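You operate a simulated robot arm through the tools that you are given. There is no shell and no other tool.

You run a simulated robot arm. Do the job below in one go: nothing can be reset, and whatever is moved stays where it is left.

## Task
Move the bench stop to 22 cm, lock it and cap it.
Fine: the rail lever frees and locks the stop; once it is locked, press the stop cap on till it catches.

Only the result counts: the job must be done as asked and must still hold three seconds after the hand-in. Knocking over, shifting, dropping, spilling or breaking anything else fails it. A push-on lid holds only when it is set on centred and level and pressed home; a screw cap is set on level and turned clockwise until tight.

## Robot
A 7-joint arm with a fingered hand, fixed in place. Base frame: the origin is on the floor under the middle of its stand, x ahead of it, y to its left, z up; the work surface is at about z = 0.84. Readings come in m, rad, newtons and seconds.
It reaches about 1.164 m from its shoulder. Its first joint turns from -2.897 to 2.897 rad. Payload 4.7 kg.
The TCP is the grasp point between the finger pads, 0.036 m short of the fingertips. In the tool frame z runs along the fingers and y along their closing line. The gripper opens to 0.12 m; its body begins 0.042 m behind the TCP. The gripper is a hand of 5 fingers: y runs from the thumb to the fingers, the wrist lies at [-0.018, -0.122, -0.21] in the tool frame.
Orientation is told as [roll, pitch, yaw] about the base's x, y, z axes, in that order, counted from this pose: with the fingers straight down and the wrist toward the robot, the tool's x, y and z point along [0, 1, 0], [1, 0, 0] and [0, 0, -1] of the base frame.

## Interface
- The arm moves only by the tool play_rows. Its argument "commands" is one flat list of numbers, 6 for each row, row after row: the shift along the tool's x, y, z in units of 30 mm (1.0 is 30 mm), then the turn, a rotation vector about the tool's x, y, z in units of 8 degrees (1.0 is 8 degrees). In form: [tx, ty, tz, wx, wy, wz, tx, ty, tz, wx, wy, wz, ...]. A call has 1 to 20 rows; each row shifts and turns the commanded pose from where the row before left it, along the tool's axes as they then stand. A call with a number of a shift or a turn outside -1 to 1 is refused whole. Rows are played at 5 a second. More than 0.05 m and 0.15 rad between two rows, and nothing of the call is played. A pose out of reach is approached as far as the arm can. The call stops where the force on the tool passes 40 N (or 10 N more than at its start, if that is more) or the arm is blocked; 0.2 s more then pass. In this call time passes only in rows, and 0.2 s behind the last. It gives the time, the measured TCP pose, the force on the tool (base axes), the opening and the grip force at its end, in the units of the frame above (readings bear some noise), with the torque about the TCP (base axes, N m) and any sound that the robot's microphone picked up.
- Cameras (640 x 400 px; columns grow to the right, rows downward): "scene" is fixed at [0.0631, 0.6505, 1.4102]; the picture's right is [-0.18, -0.98, 0.00], its down [-0.63, 0.11, -0.77] and it looks along [0.76, -0.14, -0.64] (base axes); focal length 297 px, centre (320, 200). "wrist" rides on the gripper at [0.073, -0.091, -0.143] in the tool frame; the picture's right is [-0.80, 0.28, -0.53], its down [-0.53, -0.73, 0.42] and it looks along [-0.27, 0.62, 0.74] (tool axes); focal length 234 px, centre (320, 200). There is no depth. A picture from a camera that has moved, and an enlarged one, comes with that camera's place and axes in the base frame and with its lens. The place of the scene camera against the robot may be out by one fixed shift of up to 0.025 m in any direction.
- get_image(camera): a new picture of that camera. No time passes.
- move_fingers(index, middle, ring, little, thumb_bend, thumb_turn): sets how far each is bent, from 0 (flat) to 1 (curled in); at 0.3 the hand is open as for a grip, at 0.7 the pads meet at the TCP. One left out holds its place. A second passes; each finger stops where it meets its share of the squeeze, and holds until it gets a number again. It is the only way to open and close the hand. It gives what a move gives, with no picture; readings hold the bend of each and the force on index, middle, ring, little, thumb and palm. thumb_turn goes from beside the hand (0) to across from the fingers (1), as for a grip.
- close_up(camera, box): a new picture of the part [left, top, right, bottom] of that camera's present view, enlarged. No time passes.
- hand_in(): hands the job in; it is judged then, once.

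Nothing tells you positions but the pictures and the camera data. Unless the task says otherwise, let go and move clear before handing in.

The tools are called after "Call:" by a JSON object that holds its "op" and its "data". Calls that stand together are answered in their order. play_rows: Moves the arm, as the interface text tells. Its arguments: {"type":"object","properties":{"commands":{"type":"array","items":{"type":"number"}}},"required":["commands"]} The other tools are called the same way: move_fingers (index, middle, ring, little, thumb_bend, thumb_turn) moves the fingers one by one; get_image (camera) takes a picture; close_up (camera, box) takes an enlarged picture of a part of a camera's view; hand_in () hands the job in.

At the start:

```text
time: 0.0
tcp_pos: [0.3911, 0.5277, 1.218]
tool_rot: [0.0, 0.0, 0.0]
ft_force: [-0.3, -0.1, 0.0]
moment: [0.01, 0.0, -0.03]
finger_gap: 0.1196
grip_force: 0.1
shape: jaw
bend: [0.3, 0.3, 0.3, 0.3, 0.3, 0.98]
finger forces: [0.0, 0.0, 0.0, 0.0, 0.0, 0.1]
```

scene: 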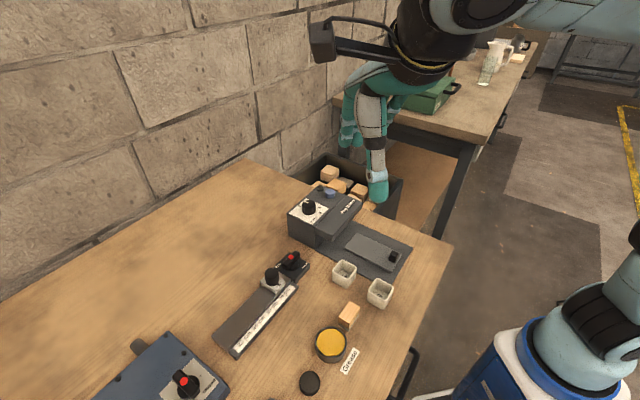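
wrist: 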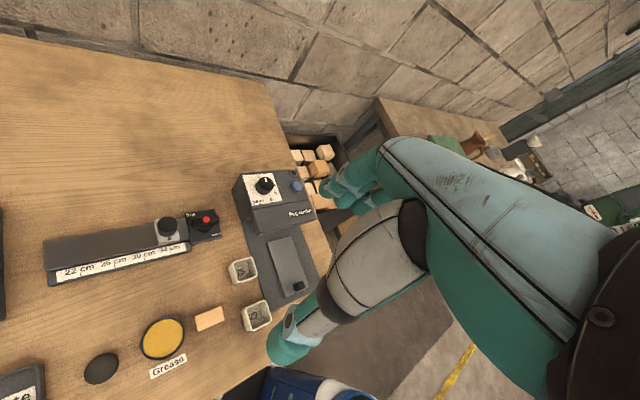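

I see a bench with a rail that has a printed scale, a stop with a black knob, and a box with a red-marked lever at its right end. There is also a press or scale unit, a grease tin and a black cap. I'll look closer before moving.

Call:
{"op": "close_up", "data": {"camera": "scene", "box": [200, 230, 360, 400]}}

Call:
{"op": "close_up", "data": {"camera": "wrist", "box": [30, 190, 240, 300]}}

Call:
{"op": "close_up", "data": {"camera": "scene", "box": [80, 300, 260, 400]}}

Call:
{"op": "close_up", "data": {"camera": "wrist", "box": [0, 300, 240, 400]}}

Call:
{"op": "close_up", "data": {"camera": "scene", "box": [280, 180, 420, 300]}}

```text
2.35 times, centred on (280, 315) of scene
camera zoom: at [0.0631, 0.6505, 1.4102], right [-0.18, -0.98, 0.0], down [-0.63, 0.11, -0.77], along [0.76, -0.14, -0.64], focal length 698 px, centre (414, -71)
```

zoom: 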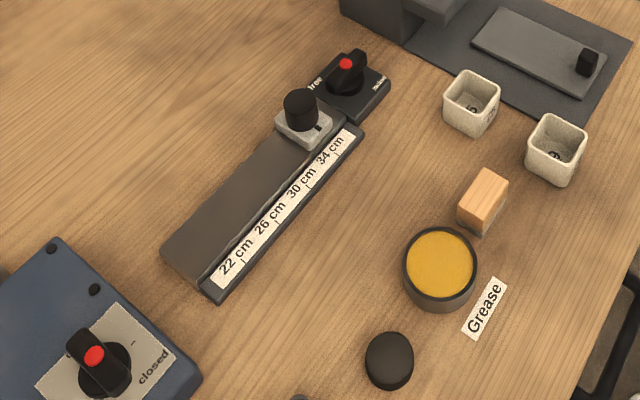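

```text
3.05 times, centred on (135, 245) of wrist
camera zoom: at [0.3001, 0.599, 1.3617], right [0.28, -0.8, 0.53], down [-0.73, -0.53, -0.42], along [0.62, -0.27, -0.74], focal length 714 px, centre (884, 63)
```

zoom: 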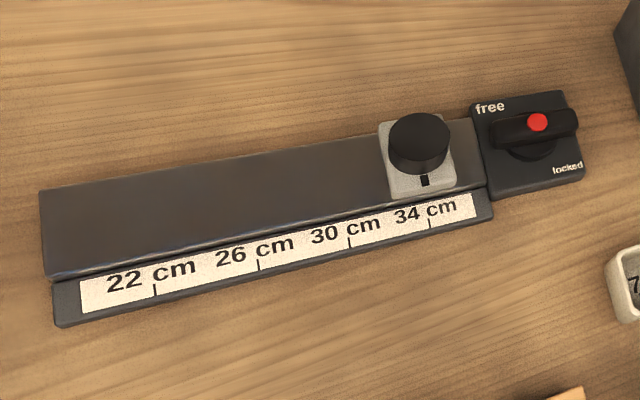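

```text
3.56 times, centred on (170, 350) of scene
camera zoom: at [0.0631, 0.6505, 1.4102], right [-0.18, -0.98, 0.0], down [-0.63, 0.11, -0.77], along [0.76, -0.14, -0.64], focal length 1056 px, centre (853, -333)
```

zoom: 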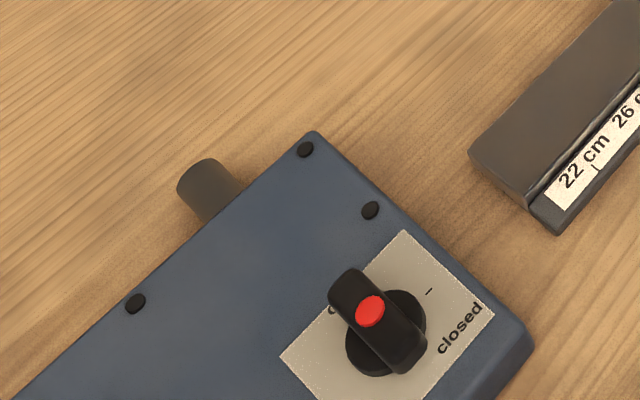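

```text
2.67 times, centred on (120, 350) of wrist
camera zoom: at [0.3001, 0.599, 1.3617], right [0.28, -0.8, 0.53], down [-0.73, -0.53, -0.42], along [0.62, -0.27, -0.74], focal length 624 px, centre (853, -200)
```

zoom: 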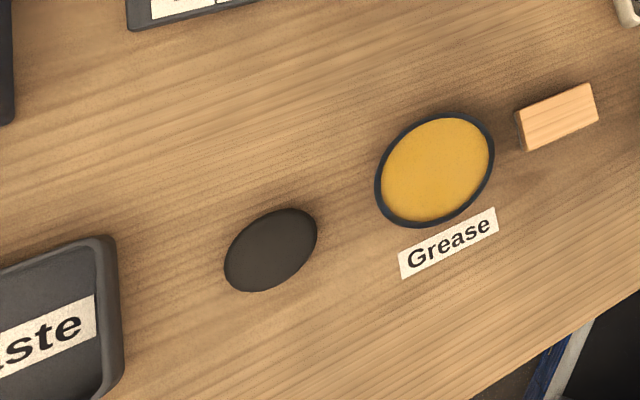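

```text
3.33 times, centred on (350, 240) of scene
camera zoom: at [0.0631, 0.6505, 1.4102], right [-0.18, -0.98, 0.0], down [-0.63, 0.11, -0.77], along [0.76, -0.14, -0.64], focal length 990 px, centre (220, 67)
```

zoom: 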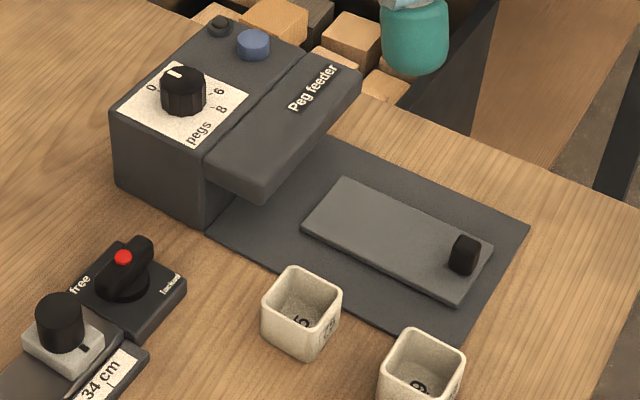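

The stop seems to sit at about 34 cm and has a black knob on top. I'll look more closely at the lever, the stop and the discs.

Call:
{"op": "close_up", "data": {"camera": "wrist", "box": [145, 195, 235, 255]}}

Call:
{"op": "close_up", "data": {"camera": "scene", "box": [255, 240, 325, 300]}}

Call:
{"op": "close_up", "data": {"camera": "scene", "box": [260, 310, 400, 400]}}

Call:
{"op": "close_up", "data": {"camera": "wrist", "box": [230, 160, 340, 240]}}

```text
6.67 times, centred on (190, 225) of wrist
camera zoom: at [0.3001, 0.599, 1.3617], right [0.28, -0.8, 0.53], down [-0.73, -0.53, -0.42], along [0.62, -0.27, -0.74], focal length 1561 px, centre (1187, 33)
```

zoom: 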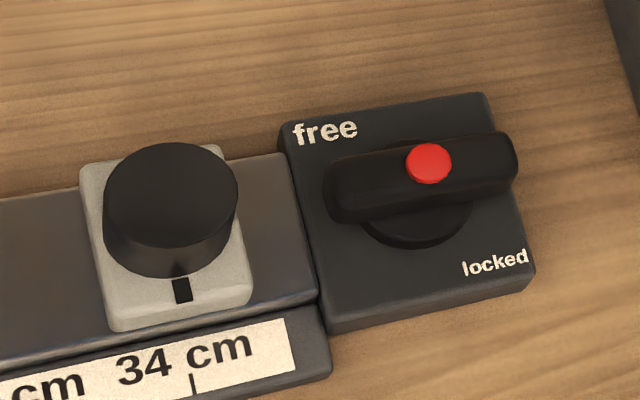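

```text
6.67 times, centred on (290, 270) of scene
camera zoom: at [0.0631, 0.6505, 1.4102], right [-0.18, -0.98, 0.0], down [-0.63, 0.11, -0.77], along [0.76, -0.14, -0.64], focal length 1979 px, centre (520, -267)
```

zoom: 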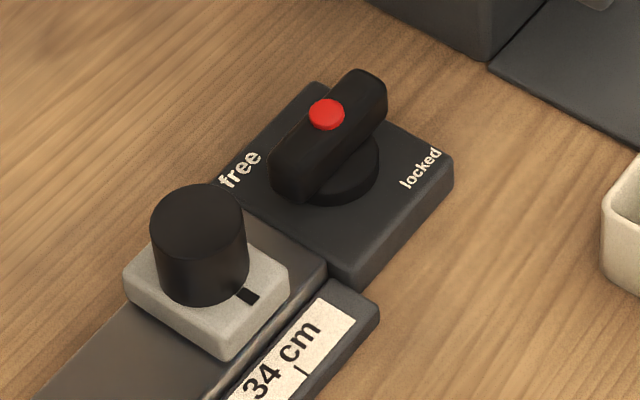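

```text
4.44 times, centred on (330, 355) of scene
camera zoom: at [0.0631, 0.6505, 1.4102], right [-0.18, -0.98, 0.0], down [-0.63, 0.11, -0.77], along [0.76, -0.14, -0.64], focal length 1320 px, centre (276, -489)
```

zoom: 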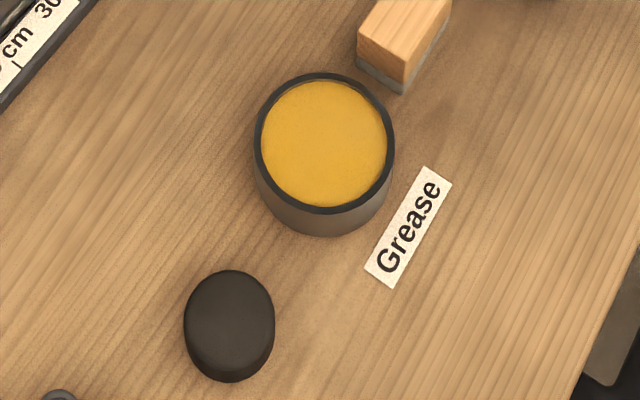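

```text
5.00 times, centred on (285, 200) of wrist
camera zoom: at [0.3001, 0.599, 1.3617], right [0.28, -0.8, 0.53], down [-0.73, -0.53, -0.42], along [0.62, -0.27, -0.74], focal length 1171 px, centre (495, 200)
```

zoom: 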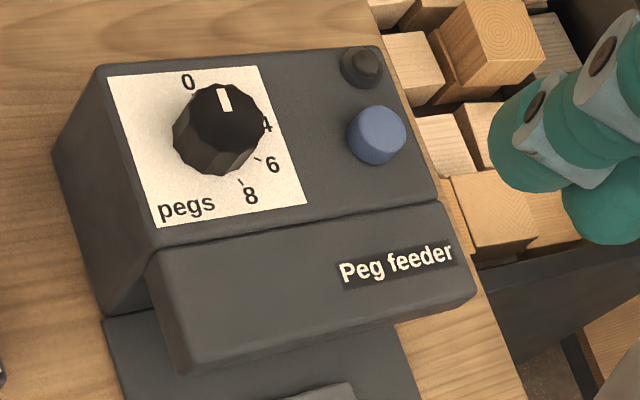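

The rail runs at about 45°, from near (0.34, 0.74) at 22 cm to (0.42, 0.65) at 34 cm. The lever is near (0.49, 0.63), and the black cap (about 34 mm) is near (0.25, 0.63). I'll lower the hand a little for a closer look at the lever.

Call:
{"op": "play_rows", "data": {"commands": [0.055, 0.354, 0.94, 0, 0, 0, 0.055, 0.354, 0.94, 0, 0, 0, 0.055, 0.354, 0.94, 0, 0, 0, 0.055, 0.354, 0.94, 0, 0, 0, 0.055, 0.354, 0.94, 0, 0, 0]}}

Call:
{"op": "get_image", "data": {"camera": "wrist"}}

Call:
{"op": "get_image", "data": {"camera": "scene"}}

```text
time: 1.2
tcp_pos: [0.4451, 0.5348, 1.0769]
tool_rot: [-0.001, -0.001, 0.0]
ft_force: [-0.6, -0.9, 0.5]
moment: [-0.01, 0.0, -0.02]
finger_gap: 0.1197
grip_force: 0.1
shape: jaw
bend: [0.3, 0.3, 0.3, 0.3, 0.3, 0.98]
finger forces: [0.0, 0.0, 0.0, 0.1, 0.1, 0.0]
```

```text
taken
camera wrist: at [0.3537, 0.6065, 1.2208], right [0.28, -0.8, 0.53], down [-0.73, -0.53, -0.43], along [0.62, -0.27, -0.74], focal length 234 px, centre (320, 200)
```

wrist: 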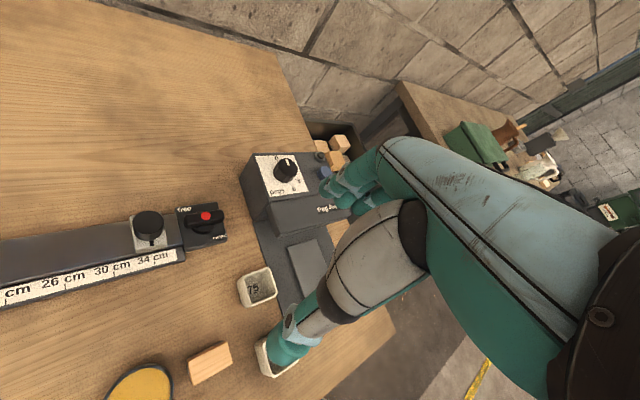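

```text
taken
```

scene: 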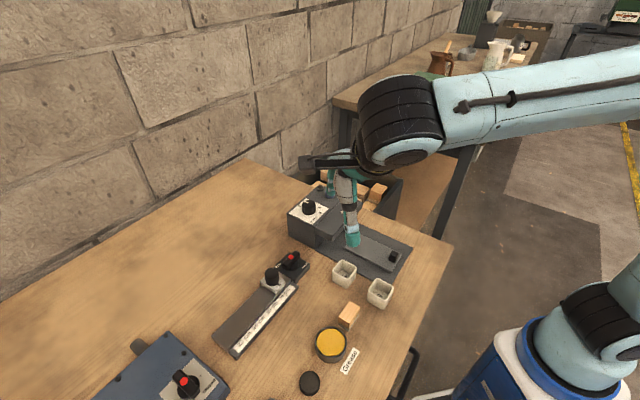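

The view is closer now. I'll zoom in on the lever and look at the hand.

Call:
{"op": "close_up", "data": {"camera": "wrist", "box": [120, 185, 240, 285]}}

Call:
{"op": "close_up", "data": {"camera": "scene", "box": [300, 140, 420, 260]}}

```text
4.00 times, centred on (180, 235) of wrist
camera zoom: at [0.3537, 0.6065, 1.2208], right [0.28, -0.8, 0.53], down [-0.73, -0.53, -0.43], along [0.62, -0.27, -0.74], focal length 937 px, centre (880, 60)
```

zoom: 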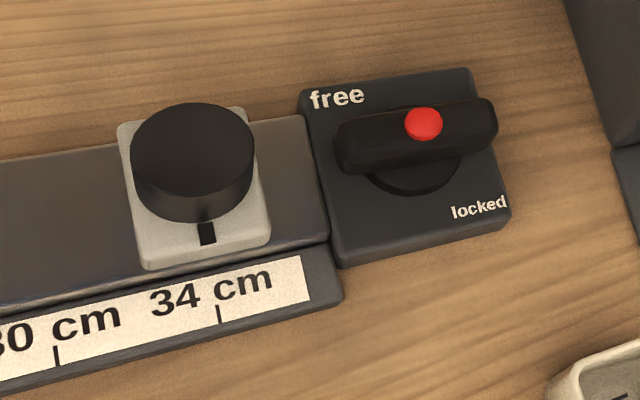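

```text
3.33 times, centred on (360, 200) of scene
camera zoom: at [0.0631, 0.6505, 1.4102], right [-0.18, -0.98, 0.0], down [-0.63, 0.11, -0.77], along [0.76, -0.14, -0.64], focal length 990 px, centre (187, 200)
```

zoom: 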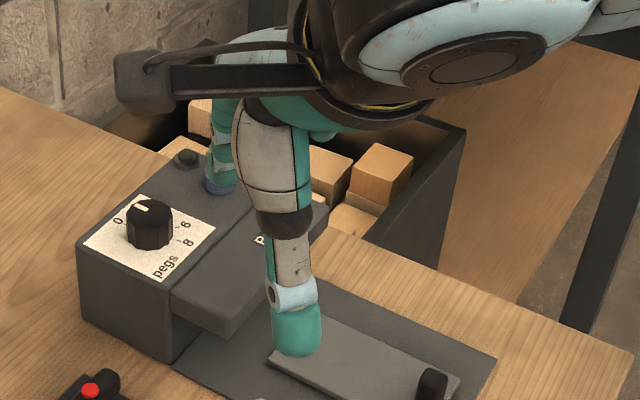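

The lever bar lies along the rail, with "free" at its upper left and "locked" at its lower right. Before working near anything, I'll back off to clear space and see how the individual fingers look when curled.

Call:
{"op": "play_rows", "data": {"commands": [0.72, -0.72, -0.5, 0, 0, 0, 0.72, -0.72, -0.5, 0, 0, 0, 0.72, -0.72, -0.5, 0, 0, 0]}}

Call:
{"op": "move_fingers", "data": {"index": 0.6, "middle": 0.3, "ring": 1.0, "little": 1.0, "thumb_bend": 0.6, "thumb_turn": 1.0}}

Call:
{"op": "get_image", "data": {"camera": "wrist"}}

Call:
{"op": "get_image", "data": {"camera": "scene"}}

```text
time: 2.0
tcp_pos: [0.376, 0.5988, 1.1236]
tool_rot: [0.0, -0.002, -0.002]
ft_force: [-0.2, 0.8, 0.3]
moment: [0.01, 0.04, 0.03]
finger_gap: 0.1197
grip_force: 0.0
shape: jaw
bend: [0.3, 0.3, 0.3, 0.3, 0.3, 0.98]
finger forces: [0.0, 0.0, 0.0, 0.0, 0.0, 0.0]
```

```text
time: 3.0
tcp_pos: [0.3762, 0.5986, 1.1226]
tool_rot: [-0.001, -0.001, 0.0]
ft_force: [0.2, 0.7, -0.4]
moment: [0.03, 0.01, -0.01]
finger_gap: 0.0336
grip_force: 0.0
shape: fingers
bend: [0.6, 0.3, 1.0, 1.0, 0.6, 1.0]
finger forces: [0.1, 0.0, 0.0, 0.0, 0.0, 0.0]
```

```text
taken
camera wrist: at [0.2857, 0.6701, 1.2667], right [0.28, -0.8, 0.53], down [-0.73, -0.53, -0.42], along [0.62, -0.27, -0.74], focal length 234 px, centre (320, 200)
```

wrist: 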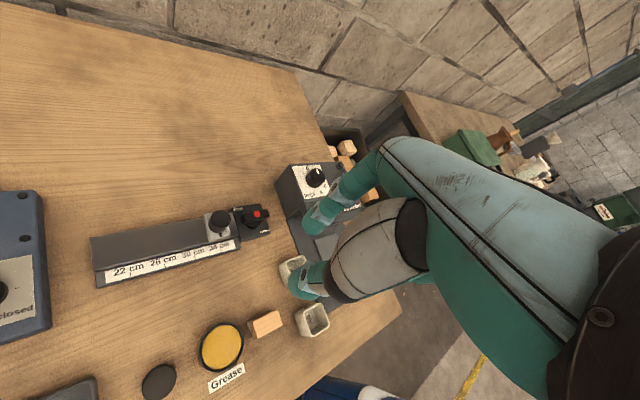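

```text
taken
```

scene: 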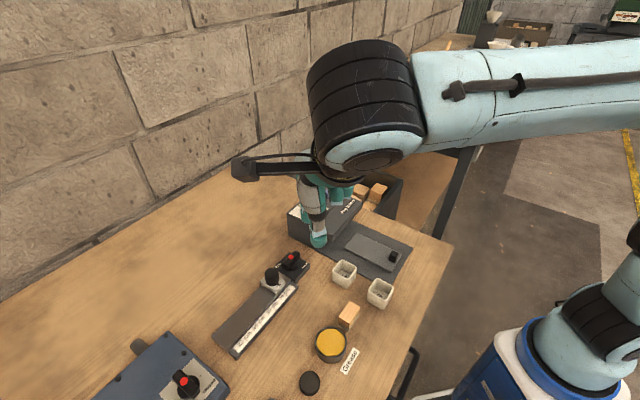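

Call:
{"op": "close_up", "data": {"camera": "wrist", "box": [270, 120, 430, 320]}}

Call:
{"op": "close_up", "data": {"camera": "scene", "box": [270, 160, 370, 260]}}

```text
2.00 times, centred on (350, 220) of wrist
camera zoom: at [0.2857, 0.6701, 1.2667], right [0.28, -0.8, 0.53], down [-0.73, -0.53, -0.42], along [0.62, -0.27, -0.74], focal length 468 px, centre (260, 160)
```

zoom: 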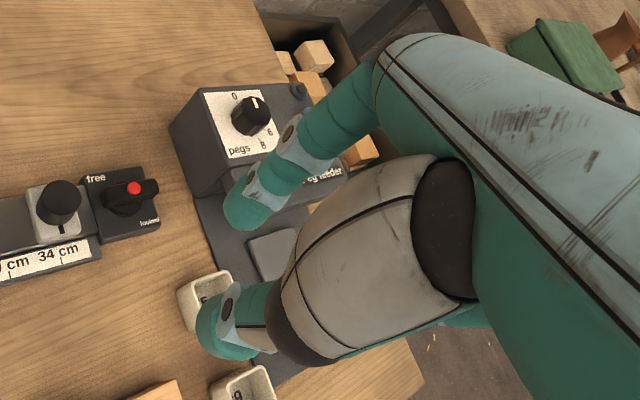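

```text
4.00 times, centred on (320, 210) of scene
camera zoom: at [0.0631, 0.6505, 1.4102], right [-0.18, -0.98, 0.0], down [-0.63, 0.11, -0.77], along [0.76, -0.14, -0.64], focal length 1188 px, centre (320, 160)
```

zoom: 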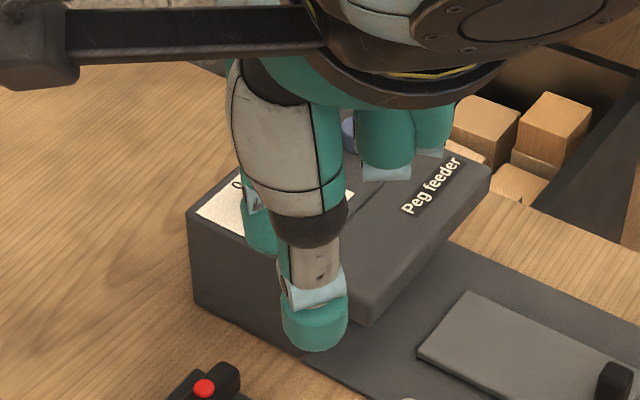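

Call:
{"op": "move_fingers", "data": {"index": 0.6, "middle": 1.0, "ring": 1.0, "little": 1.0, "thumb_bend": 0.6, "thumb_turn": 1.0}}

Call:
{"op": "close_up", "data": {"camera": "wrist", "box": [270, 120, 430, 320]}}

Call:
{"op": "close_up", "data": {"camera": "scene", "box": [270, 160, 370, 260]}}

Call:
{"op": "move_fingers", "data": {"index": 1.0, "middle": 0.6, "ring": 1.0, "little": 1.0, "thumb_bend": 0.6, "thumb_turn": 1.0}}

Call:
{"op": "close_up", "data": {"camera": "wrist", "box": [270, 120, 430, 320]}}

Call:
{"op": "close_up", "data": {"camera": "scene", "box": [270, 160, 370, 260]}}

```text
time: 4.0
tcp_pos: [0.3778, 0.5982, 1.1241]
tool_rot: [0.001, 0.0, 0.0]
ft_force: [0.5, -0.1, -0.3]
moment: [-0.01, 0.0, -0.03]
finger_gap: 0.0333
grip_force: 0.0
shape: fingers
bend: [0.6, 1.0, 1.0, 1.0, 0.6, 1.0]
finger forces: [0.1, 0.1, 0.0, 0.0, 0.0, 0.1]
```

```text
2.00 times, centred on (350, 220) of wrist
camera zoom: at [0.2858, 0.6701, 1.2667], right [0.28, -0.8, 0.53], down [-0.73, -0.53, -0.42], along [0.62, -0.27, -0.74], focal length 468 px, centre (260, 160)
```

zoom: 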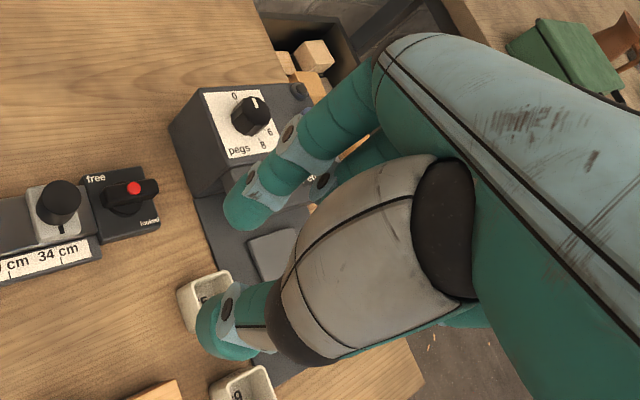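

```text
4.00 times, centred on (320, 210) of scene
camera zoom: at [0.0631, 0.6505, 1.4102], right [-0.18, -0.98, 0.0], down [-0.63, 0.11, -0.77], along [0.76, -0.14, -0.64], focal length 1188 px, centre (320, 160)
```

zoom: 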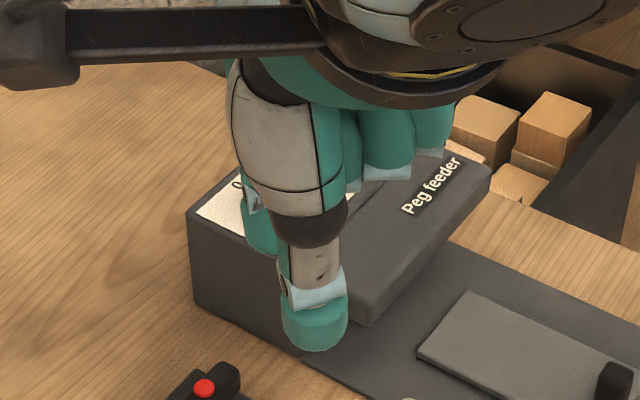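

```text
time: 5.0
tcp_pos: [0.3773, 0.5982, 1.1236]
tool_rot: [0.001, 0.001, 0.0]
ft_force: [0.5, 0.8, 0.6]
moment: [0.01, -0.02, 0.0]
finger_gap: 0.063
grip_force: 0.0
shape: fingers
bend: [1.0, 0.6, 1.0, 1.0, 0.6, 1.0]
finger forces: [0.1, 0.0, 0.0, 0.1, 0.1, 0.1]
```

```text
2.00 times, centred on (350, 220) of wrist
camera zoom: at [0.2857, 0.6701, 1.2667], right [0.28, -0.8, 0.53], down [-0.73, -0.53, -0.42], along [0.62, -0.27, -0.74], focal length 468 px, centre (260, 160)
```

zoom: 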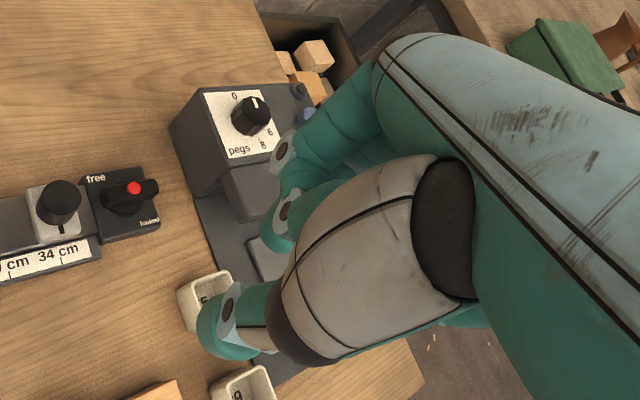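

```text
4.00 times, centred on (320, 210) of scene
camera zoom: at [0.0631, 0.6505, 1.4102], right [-0.18, -0.98, 0.0], down [-0.63, 0.11, -0.77], along [0.76, -0.14, -0.64], focal length 1188 px, centre (320, 160)
```

zoom: 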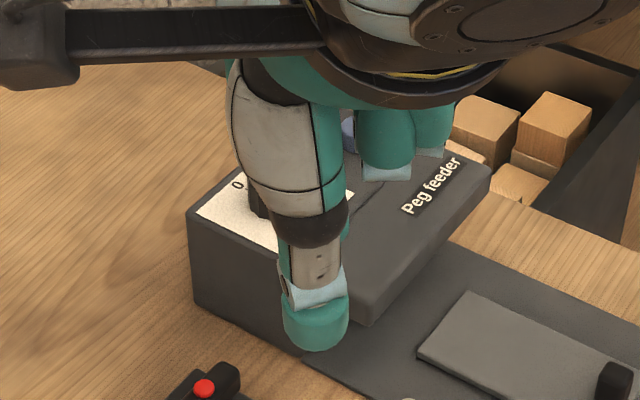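

Index sits about +16 mm and middle about −6 mm along tool x, with the thumb opposite them. Curled fingers tuck well above the tips. I'll test a one-finger poke shape for turning the lever.

Call:
{"op": "move_fingers", "data": {"index": 0.5, "middle": 1.0, "ring": 1.0, "little": 1.0, "thumb_bend": 0.3, "thumb_turn": 0.0}}

Call:
{"op": "get_image", "data": {"camera": "wrist"}}

Call:
{"op": "close_up", "data": {"camera": "scene", "box": [250, 140, 370, 260]}}

```text
time: 6.0
tcp_pos: [0.3768, 0.5972, 1.1246]
tool_rot: [-0.001, -0.001, 0.0]
ft_force: [0.3, 0.1, -0.2]
moment: [0.02, 0.01, 0.03]
finger_gap: 0.1588
grip_force: 0.0
shape: fingers
bend: [0.5, 1.0, 1.0, 1.0, 0.3, 0.0]
finger forces: [0.0, 0.0, 0.1, 0.1, 0.1, 0.0]
```

```text
taken
camera wrist: at [0.2857, 0.6701, 1.2667], right [0.28, -0.8, 0.53], down [-0.73, -0.53, -0.42], along [0.62, -0.27, -0.74], focal length 234 px, centre (320, 200)
```

wrist: 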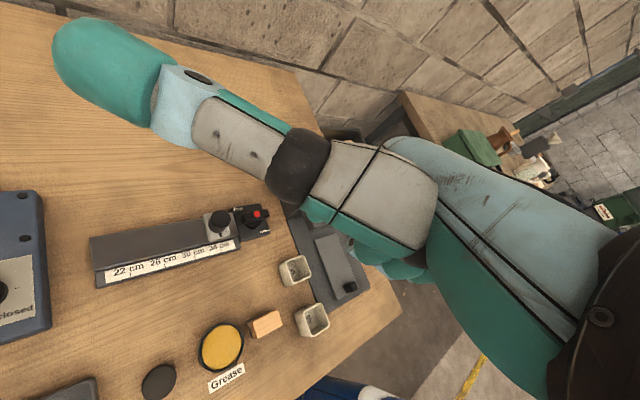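

```text
3.33 times, centred on (310, 200) of scene
camera zoom: at [0.0631, 0.6505, 1.4102], right [-0.18, -0.98, 0.0], down [-0.63, 0.11, -0.77], along [0.76, -0.14, -0.64], focal length 990 px, centre (353, 200)
```

zoom: 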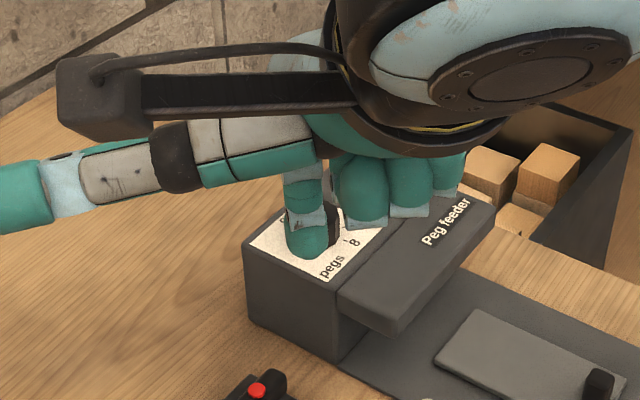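

The single index works as a poker, but the sideways thumb blocks the wrist camera. A thumb-and-two-finger pinch on the bar looks better, so I'll set that shape, go over the lever at a safe height and check how far the wrist can yaw.

Call:
{"op": "move_fingers", "data": {"index": 0.4, "middle": 0.4, "ring": 1.0, "little": 1.0, "thumb_bend": 0.4, "thumb_turn": 1.0}}

Call:
{"op": "play_rows", "data": {"commands": [0.3, 0.955, 0, 0, 0, 0, 0.3, 0.955, 0, 0, 0, 0, 0.3, 0.955, 0, 0, 0, 0, 0.3, 0.955, 0, 0, 0, 0, 0, 0, 0, 0, 0, -0.9375, 0, 0, 0, 0, 0, -0.9375, 0, 0, 0, 0, 0, -0.9375, 0, 0, 0, 0, 0, -0.9375, 0, 0, 0, 0, 0, -0.9375, 0, 0, 0, 0, 0, -0.9375]}}

Call:
{"op": "get_image", "data": {"camera": "wrist"}}

Call:
{"op": "get_image", "data": {"camera": "scene"}}

```text
time: 7.0
tcp_pos: [0.3761, 0.5978, 1.1231]
tool_rot: [-0.001, 0.0, 0.0]
ft_force: [-0.2, -0.4, 0.8]
moment: [0.02, 0.02, 0.01]
finger_gap: 0.0931
grip_force: 0.1
shape: fingers
bend: [0.4, 0.4, 1.0, 1.0, 0.4, 0.99]
finger forces: [0.0, 0.0, 0.0, 0.1, 0.0, 0.0]
```

```text
time: 9.2
tcp_pos: [0.492, 0.6356, 1.1245]
tool_rot: [0.001, 0.0, 0.787]
ft_force: [0.5, 0.2, -0.3]
moment: [-0.01, -0.01, -0.01]
finger_gap: 0.0932
grip_force: 0.1
shape: fingers
bend: [0.4, 0.4, 1.0, 1.0, 0.4, 0.99]
finger forces: [0.0, 0.1, 0.1, 0.1, 0.1, 0.0]
```

```text
taken
camera wrist: at [0.3775, 0.6216, 1.2665], right [0.77, -0.37, 0.53], down [-0.14, -0.89, -0.42], along [0.63, 0.25, -0.74], focal length 234 px, centre (320, 200)
```

wrist: 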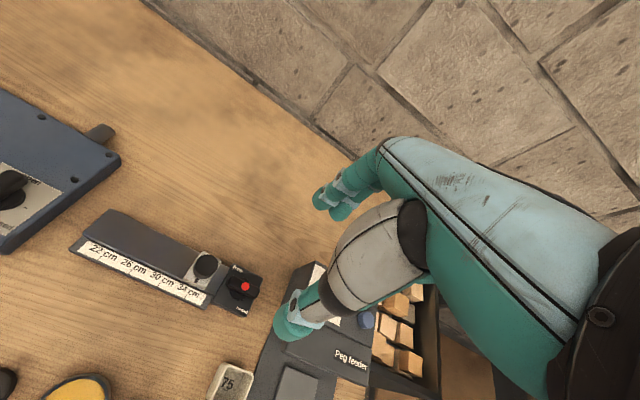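

```text
taken
```

scene: 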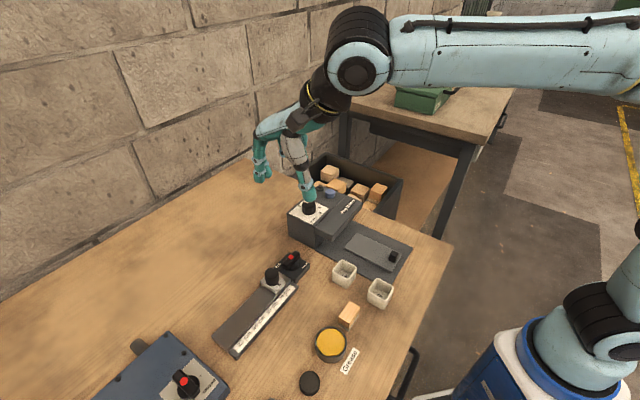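

Call:
{"op": "close_up", "data": {"camera": "wrist", "box": [170, 235, 290, 335]}}

Call:
{"op": "close_up", "data": {"camera": "wrist", "box": [60, 200, 280, 330]}}

```text
4.00 times, centred on (230, 285) of wrist
camera zoom: at [0.3775, 0.6216, 1.2665], right [0.77, -0.37, 0.53], down [-0.14, -0.89, -0.42], along [0.63, 0.25, -0.74], focal length 937 px, centre (680, -140)
```

zoom: 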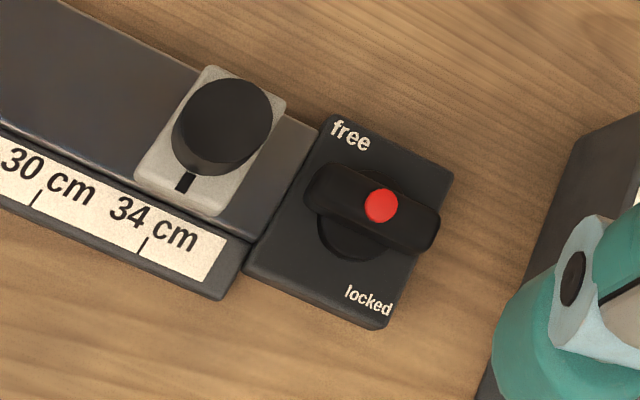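

```text
2.91 times, centred on (170, 265) of wrist
camera zoom: at [0.3775, 0.6216, 1.2665], right [0.77, -0.37, 0.53], down [-0.14, -0.89, -0.42], along [0.63, 0.25, -0.74], focal length 681 px, centre (756, 11)
```

zoom: 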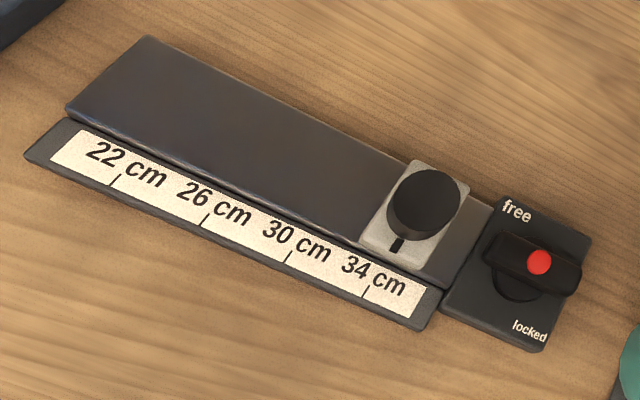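

From three views the lever pivot is near (0.498, 0.6355) with the bar top at about z 0.876. The stop post is near (0.452, 0.682), at about 34 cm. I'll check, still at height, that yaw 135° is reachable, since the lever probably turns counter-clockwise to "free".

Call:
{"op": "play_rows", "data": {"commands": [0, 0, 0, 0, 0, -0.9375, 0, 0, 0, 0, 0, -0.9375, 0, 0, 0, 0, 0, -0.9375, 0, 0, 0, 0, 0, -0.9375, 0, 0, 0, 0, 0, -0.9375, 0, 0, 0, 0, 0, -0.9375, 0, 0, 0, 0, 0, -0.9375, 0, 0, 0, 0, 0, -0.9375, 0, 0, 0, 0, 0, -0.9375, 0, 0, 0, 0, 0, -0.9375, 0, 0, 0, 0, 0, -0.9375, 0, 0, 0, 0, 0, -0.9375]}}

Call:
{"op": "get_image", "data": {"camera": "wrist"}}

Call:
{"op": "get_image", "data": {"camera": "scene"}}

```text
time: 11.8
tcp_pos: [0.4942, 0.6362, 1.1225]
tool_rot: [0.001, -0.001, 2.358]
ft_force: [0.6, 0.1, 0.2]
moment: [0.03, -0.01, 0.01]
finger_gap: 0.0932
grip_force: 0.0
shape: fingers
bend: [0.4, 0.4, 1.0, 1.0, 0.4, 0.99]
finger forces: [0.0, 0.0, 0.0, 0.0, 0.0, 0.0]
```

```text
taken
camera wrist: at [0.5076, 0.5191, 1.2656], right [0.37, 0.77, 0.53], down [0.89, -0.14, -0.42], along [-0.25, 0.63, -0.74], focal length 234 px, centre (320, 200)
```

wrist: 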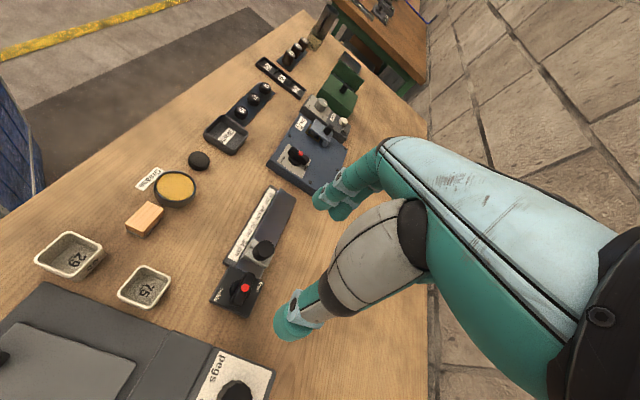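

```text
taken
```

scene: 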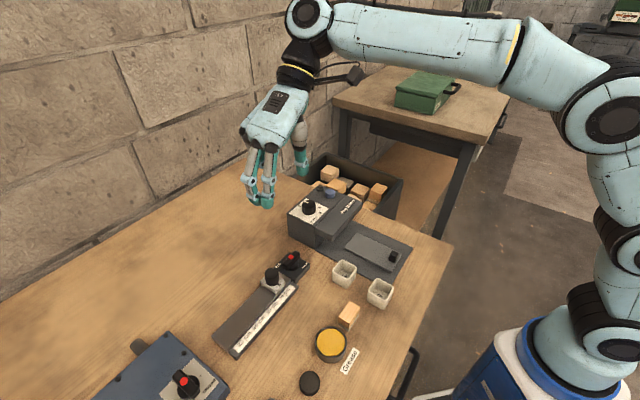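

Yaw 135° is reachable, and this view also shows more of the bench. I'll check the other parts lying there, so that I pick the right cap.

Call:
{"op": "close_up", "data": {"camera": "wrist", "box": [180, 20, 380, 180]}}

Call:
{"op": "close_up", "data": {"camera": "wrist", "box": [200, 180, 300, 330]}}

Call:
{"op": "close_up", "data": {"camera": "wrist", "box": [120, 130, 240, 230]}}

```text
2.50 times, centred on (280, 100) of wrist
camera zoom: at [0.5076, 0.5191, 1.2656], right [0.37, 0.77, 0.53], down [0.89, -0.14, -0.42], along [-0.25, 0.63, -0.74], focal length 585 px, centre (420, 450)
```

zoom: 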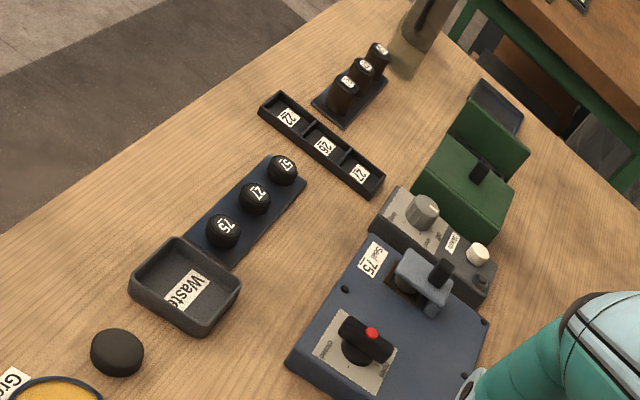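

```text
2.67 times, centred on (250, 255) of wrist
camera zoom: at [0.5076, 0.5191, 1.2656], right [0.37, 0.77, 0.53], down [0.89, -0.14, -0.42], along [-0.25, 0.63, -0.74], focal length 624 px, centre (507, 53)
```

zoom: 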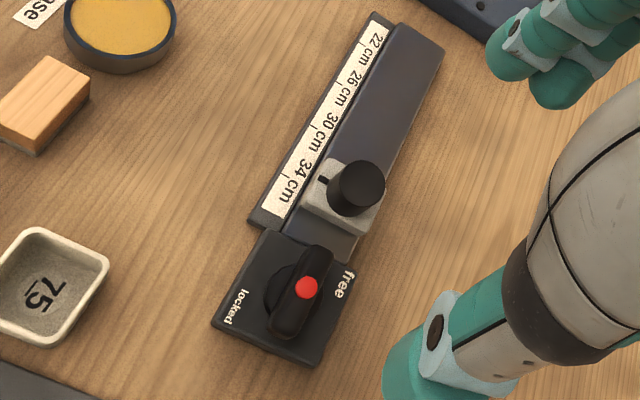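

```text
4.00 times, centred on (180, 180) of wrist
camera zoom: at [0.5076, 0.5191, 1.2656], right [0.37, 0.77, 0.53], down [0.89, -0.14, -0.42], along [-0.25, 0.63, -0.74], focal length 937 px, centre (880, 280)
```

zoom: 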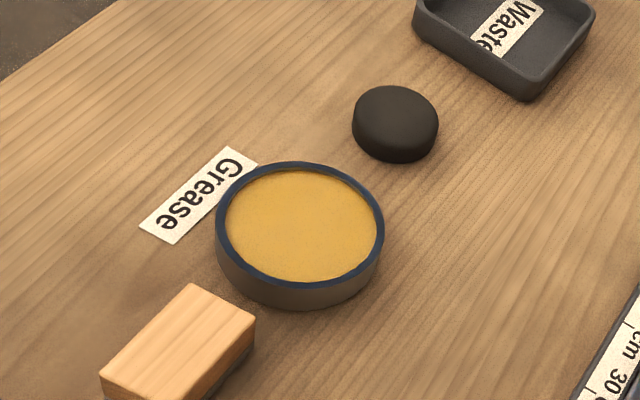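

The only loose cap is the black disc near the Waste tray, so that is the stop cap. Now I'll yaw back to 45° so the closing line is across the lever bar, and descend partway over the lever.

Call:
{"op": "play_rows", "data": {"commands": [0, 0, 0, 0, 0, 0.9375, 0, 0, 0, 0, 0, 0.9375, 0, 0, 0, 0, 0, 0.9375, 0, 0, 0, 0, 0, 0.9375, 0, 0, 0, 0, 0, 0.9375, 0, 0, 0, 0, 0, 0.9375, 0, 0, 0, 0, 0, 0.9375, 0, 0, 0, 0, 0, 0.9375, 0, 0, 0, 0, 0, 0.9375, 0, 0, 0, 0, 0, 0.9375, 0, 0, 0, 0, 0, 0.9375, 0, 0, 0, 0, 0, 0.9375, -0.117, 0.067, 0.9, 0, 0, 0, 0, 0, 0.9, 0, 0, 0, 0, 0, 0.9, 0, 0, 0, 0, 0, 0.9, 0, 0, 0, 0, 0, 0.9, 0, 0, 0]}}

Call:
{"op": "get_image", "data": {"camera": "wrist"}}

Call:
{"op": "close_up", "data": {"camera": "scene", "box": [230, 150, 390, 310]}}

```text
time: 15.4
tcp_pos: [0.4976, 0.6343, 0.987]
tool_rot: [0.002, -0.001, 0.786]
ft_force: [-0.1, -0.9, 0.2]
moment: [0.0, -0.05, -0.01]
finger_gap: 0.0928
grip_force: 0.0
shape: fingers
bend: [0.4, 0.4, 1.0, 1.0, 0.4, 0.99]
finger forces: [0.0, 0.0, 0.0, 0.1, 0.0, 0.1]
```

```text
taken
camera wrist: at [0.3817, 0.6202, 1.1314], right [0.77, -0.37, 0.52], down [-0.14, -0.89, -0.43], along [0.63, 0.25, -0.74], focal length 234 px, centre (320, 200)
```

wrist: 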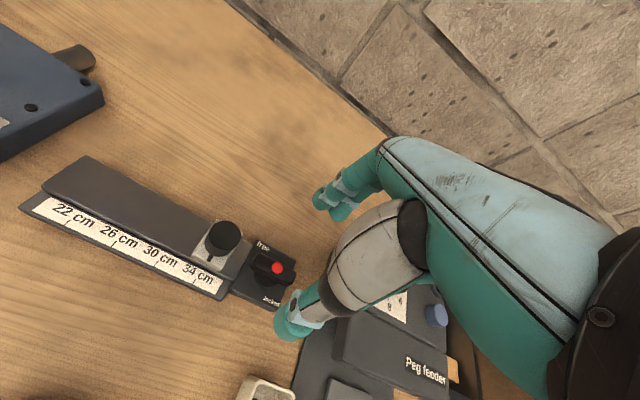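

```text
2.50 times, centred on (310, 230) of scene
camera zoom: at [0.0631, 0.6505, 1.4102], right [-0.18, -0.98, 0.0], down [-0.63, 0.11, -0.77], along [0.76, -0.14, -0.64], focal length 742 px, centre (345, 125)
```

zoom: 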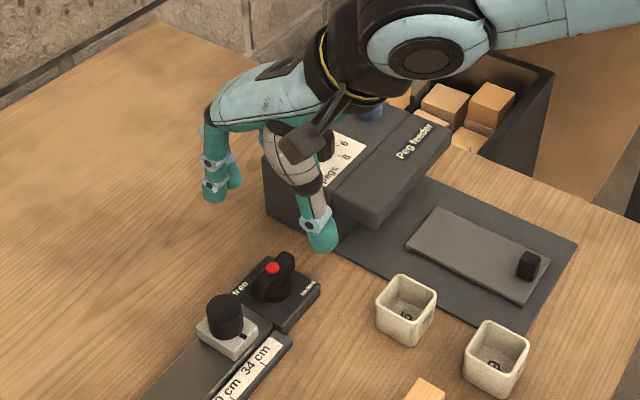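

The thumb and fingers straddle the lever bar as planned. I'll descend further, to about z 0.905.

Call:
{"op": "play_rows", "data": {"commands": [0, 0.03, 0.7, 0, 0, 0, 0, 0, 0.7, 0, 0, 0, 0, 0, 0.7, 0, 0, 0, 0, 0, 0.6, 0, 0, 0]}}

Call:
{"op": "get_image", "data": {"camera": "wrist"}}

Call:
{"op": "close_up", "data": {"camera": "scene", "box": [230, 180, 370, 310]}}

```text
time: 16.4
tcp_pos: [0.4986, 0.6336, 0.9053]
tool_rot: [-0.001, -0.001, 0.785]
ft_force: [-0.4, 0.1, -0.2]
moment: [0.02, 0.02, 0.0]
finger_gap: 0.0929
grip_force: 0.1
shape: fingers
bend: [0.4, 0.4, 1.0, 1.0, 0.4, 0.99]
finger forces: [0.0, 0.0, 0.1, 0.1, 0.0, 0.0]
```

```text
taken
camera wrist: at [0.3835, 0.6198, 1.0481], right [0.77, -0.37, 0.53], down [-0.14, -0.89, -0.42], along [0.63, 0.25, -0.74], focal length 234 px, centre (320, 200)
```

wrist: 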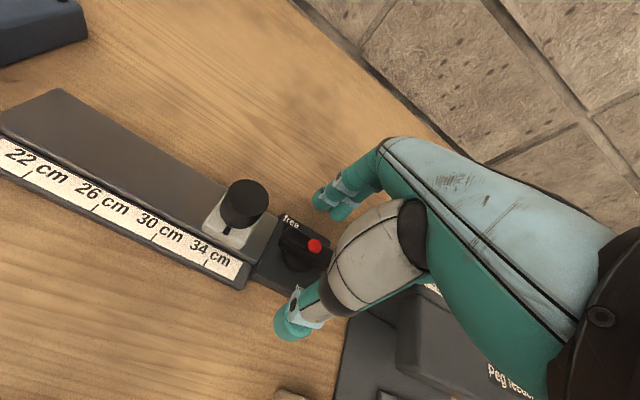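

```text
3.08 times, centred on (300, 245) of scene
camera zoom: at [0.0631, 0.6505, 1.4102], right [-0.18, -0.98, 0.0], down [-0.63, 0.11, -0.77], along [0.76, -0.14, -0.64], focal length 914 px, centre (382, 62)
```

zoom: 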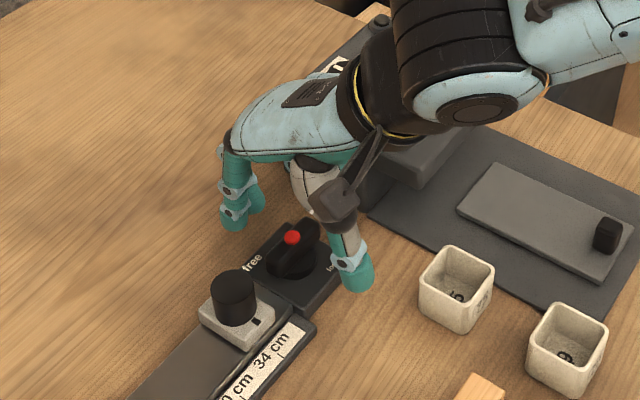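

The bar sits between the thumb and the two fingers. I'll narrow the gap a little, then go the last centimetre down.

Call:
{"op": "move_fingers", "data": {"index": 0.54, "middle": 0.54, "thumb_bend": 0.54}}

Call:
{"op": "play_rows", "data": {"commands": [-0.06, 0, 0.15, 0, 0, 0, 0, 0, 0.15, 0, 0, 0, 0, 0, 0.1, 0, 0, 0]}}

Call:
{"op": "get_image", "data": {"camera": "wrist"}}

Call:
{"op": "close_up", "data": {"camera": "scene", "box": [230, 180, 370, 310]}}

```text
time: 17.4
tcp_pos: [0.4997, 0.6335, 0.9045]
tool_rot: [-0.001, 0.0, 0.784]
ft_force: [0.6, 0.1, 0.2]
moment: [0.01, 0.04, 0.02]
finger_gap: 0.0514
grip_force: 0.0
shape: fingers
bend: [0.54, 0.54, 1.0, 1.0, 0.54, 1.0]
finger forces: [0.1, 0.0, 0.0, 0.0, 0.1, 0.0]
```

```text
time: 18.2
tcp_pos: [0.5001, 0.6344, 0.8969]
tool_rot: [0.001, -0.006, 0.783]
ft_force: [3.1, 1.9, 10.5]
moment: [0.22, -0.39, 0.02]
finger_gap: 0.0512
grip_force: 5.4
shape: fingers
bend: [0.54, 0.53, 1.0, 1.0, 0.54, 1.0]
finger forces: [1.1, 9.8, 0.0, 0.0, 0.5, 0.0]
```

```text
taken
camera wrist: at [0.3835, 0.6189, 1.0399], right [0.77, -0.37, 0.52], down [-0.14, -0.89, -0.43], along [0.63, 0.25, -0.74], focal length 234 px, centre (320, 200)
```

wrist: 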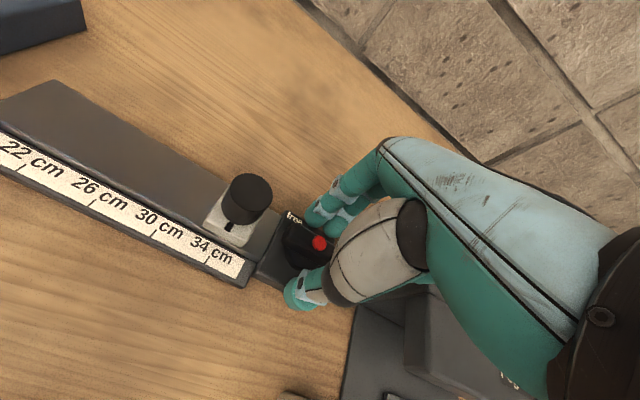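

```text
3.08 times, centred on (300, 245) of scene
camera zoom: at [0.0631, 0.6505, 1.4102], right [-0.18, -0.98, 0.0], down [-0.63, 0.11, -0.77], along [0.76, -0.14, -0.64], focal length 914 px, centre (382, 62)
```

zoom: 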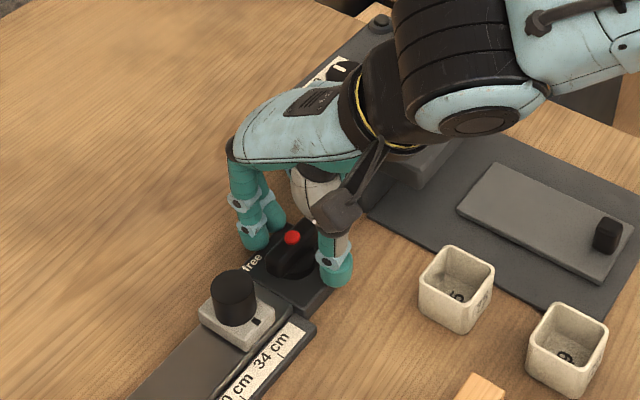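

The middle fingertip is touching the plate at about 10 N. I'll lift 4 mm and close the pinch on the bar.

Call:
{"op": "play_rows", "data": {"commands": [0, 0, -0.17, 0, 0, 0]}}

Call:
{"op": "move_fingers", "data": {"index": 0.64, "middle": 0.64, "thumb_bend": 0.64}}

Call:
{"op": "get_image", "data": {"camera": "wrist"}}

Call:
{"op": "close_up", "data": {"camera": "scene", "box": [230, 180, 370, 310]}}

```text
time: 18.6
tcp_pos: [0.4991, 0.6334, 0.899]
tool_rot: [-0.002, 0.002, 0.786]
ft_force: [0.4, 0.1, 0.8]
moment: [0.07, -0.03, 0.0]
finger_gap: 0.0513
grip_force: 0.6
shape: fingers
bend: [0.54, 0.53, 1.0, 1.0, 0.54, 1.0]
finger forces: [0.1, 1.5, 0.1, 0.0, 0.0, 0.0]
```

```text
time: 19.6
tcp_pos: [0.4981, 0.6334, 0.8992]
tool_rot: [0.0, 0.001, 0.785]
ft_force: [4.5, 6.9, 0.4]
moment: [0.31, -0.28, 0.13]
finger_gap: 0.0319
grip_force: 7.5
shape: fingers
bend: [0.61, 0.56, 1.0, 1.0, 0.61, 1.0]
finger forces: [2.6, 9.3, 0.0, 0.2, 2.4, 0.0]
```

```text
taken
camera wrist: at [0.3839, 0.6195, 1.0425], right [0.77, -0.37, 0.53], down [-0.14, -0.89, -0.42], along [0.63, 0.25, -0.74], focal length 234 px, centre (320, 200)
```

wrist: 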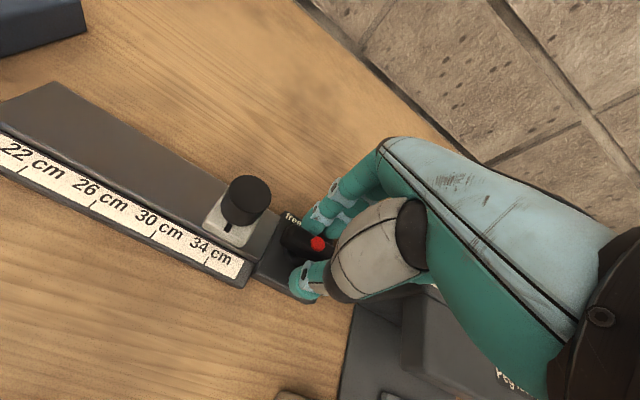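

```text
3.08 times, centred on (300, 245) of scene
camera zoom: at [0.0631, 0.6505, 1.4102], right [-0.18, -0.98, 0.0], down [-0.63, 0.11, -0.77], along [0.76, -0.14, -0.64], focal length 914 px, centre (382, 62)
```

zoom: 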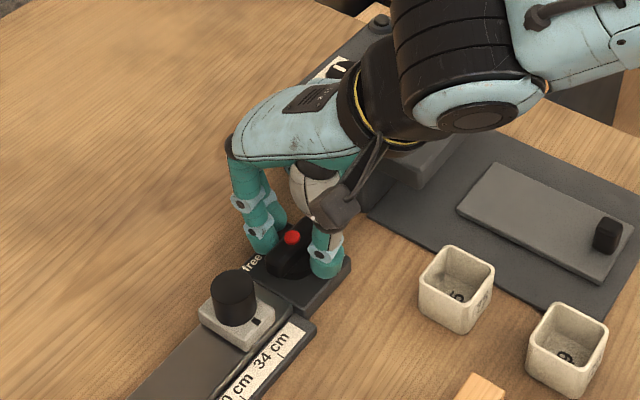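

The middle finger seems to be bearing on the round base under the bar. I'll open slightly, lift about 8 mm so the tips clear that disc, and pinch the bar itself.

Call:
{"op": "move_fingers", "data": {"index": 0.54, "middle": 0.54, "thumb_bend": 0.54}}

Call:
{"op": "play_rows", "data": {"commands": [0, 0, -0.27, 0, 0, 0]}}

Call:
{"op": "move_fingers", "data": {"index": 0.67, "middle": 0.67, "thumb_bend": 0.67}}

Call:
{"op": "close_up", "data": {"camera": "wrist", "box": [240, 150, 400, 320]}}

Call:
{"op": "close_up", "data": {"camera": "scene", "box": [230, 200, 350, 310]}}

```text
time: 20.6
tcp_pos: [0.4995, 0.6334, 0.8992]
tool_rot: [-0.001, 0.0, 0.785]
ft_force: [-0.2, 0.1, 0.6]
moment: [-0.03, 0.0, 0.03]
finger_gap: 0.0504
grip_force: 0.2
shape: fingers
bend: [0.54, 0.54, 1.0, 1.0, 0.54, 1.0]
finger forces: [0.1, 0.2, 0.1, 0.1, 0.0, 0.0]
```

```text
time: 21.0
tcp_pos: [0.4997, 0.6329, 0.907]
tool_rot: [0.001, 0.001, 0.786]
ft_force: [-1.2, -0.3, 0.1]
moment: [0.04, 0.01, 0.01]
finger_gap: 0.0503
grip_force: 0.0
shape: fingers
bend: [0.54, 0.54, 1.0, 1.0, 0.54, 1.0]
finger forces: [0.1, 0.1, 0.1, 0.0, 0.0, 0.0]
```

```text
time: 22.0
tcp_pos: [0.4993, 0.6346, 0.9074]
tool_rot: [-0.001, 0.001, 0.785]
ft_force: [-0.6, 0.1, -0.4]
moment: [0.02, 0.03, 0.04]
finger_gap: 0.018
grip_force: 2.3
shape: fingers
bend: [0.66, 0.66, 1.0, 1.0, 0.65, 1.0]
finger forces: [1.1, 1.1, 0.0, 0.1, 2.3, 0.0]
```

```text
2.35 times, centred on (320, 235) of wrist
camera zoom: at [0.3838, 0.6197, 1.0509], right [0.77, -0.37, 0.53], down [-0.14, -0.89, -0.42], along [0.63, 0.25, -0.74], focal length 551 px, centre (320, 118)
```

zoom: 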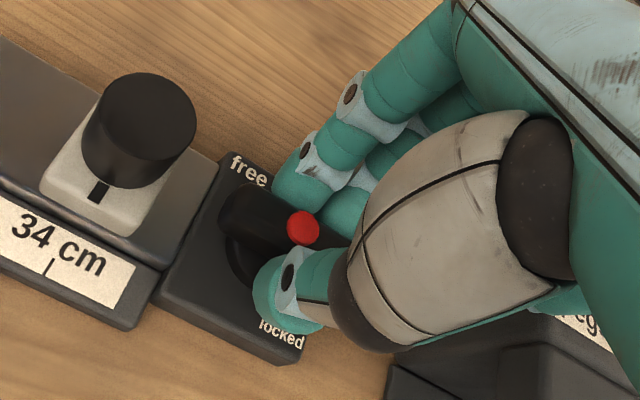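

```text
3.64 times, centred on (290, 255) of scene
camera zoom: at [0.0631, 0.6505, 1.4102], right [-0.18, -0.98, 0.0], down [-0.63, 0.11, -0.77], along [0.76, -0.14, -0.64], focal length 1080 px, centre (429, 0)
```

zoom: 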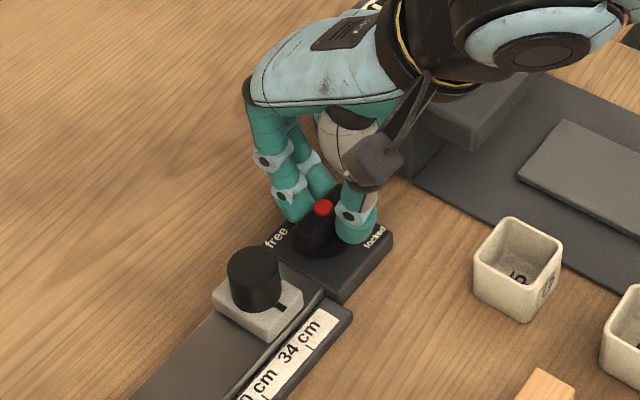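

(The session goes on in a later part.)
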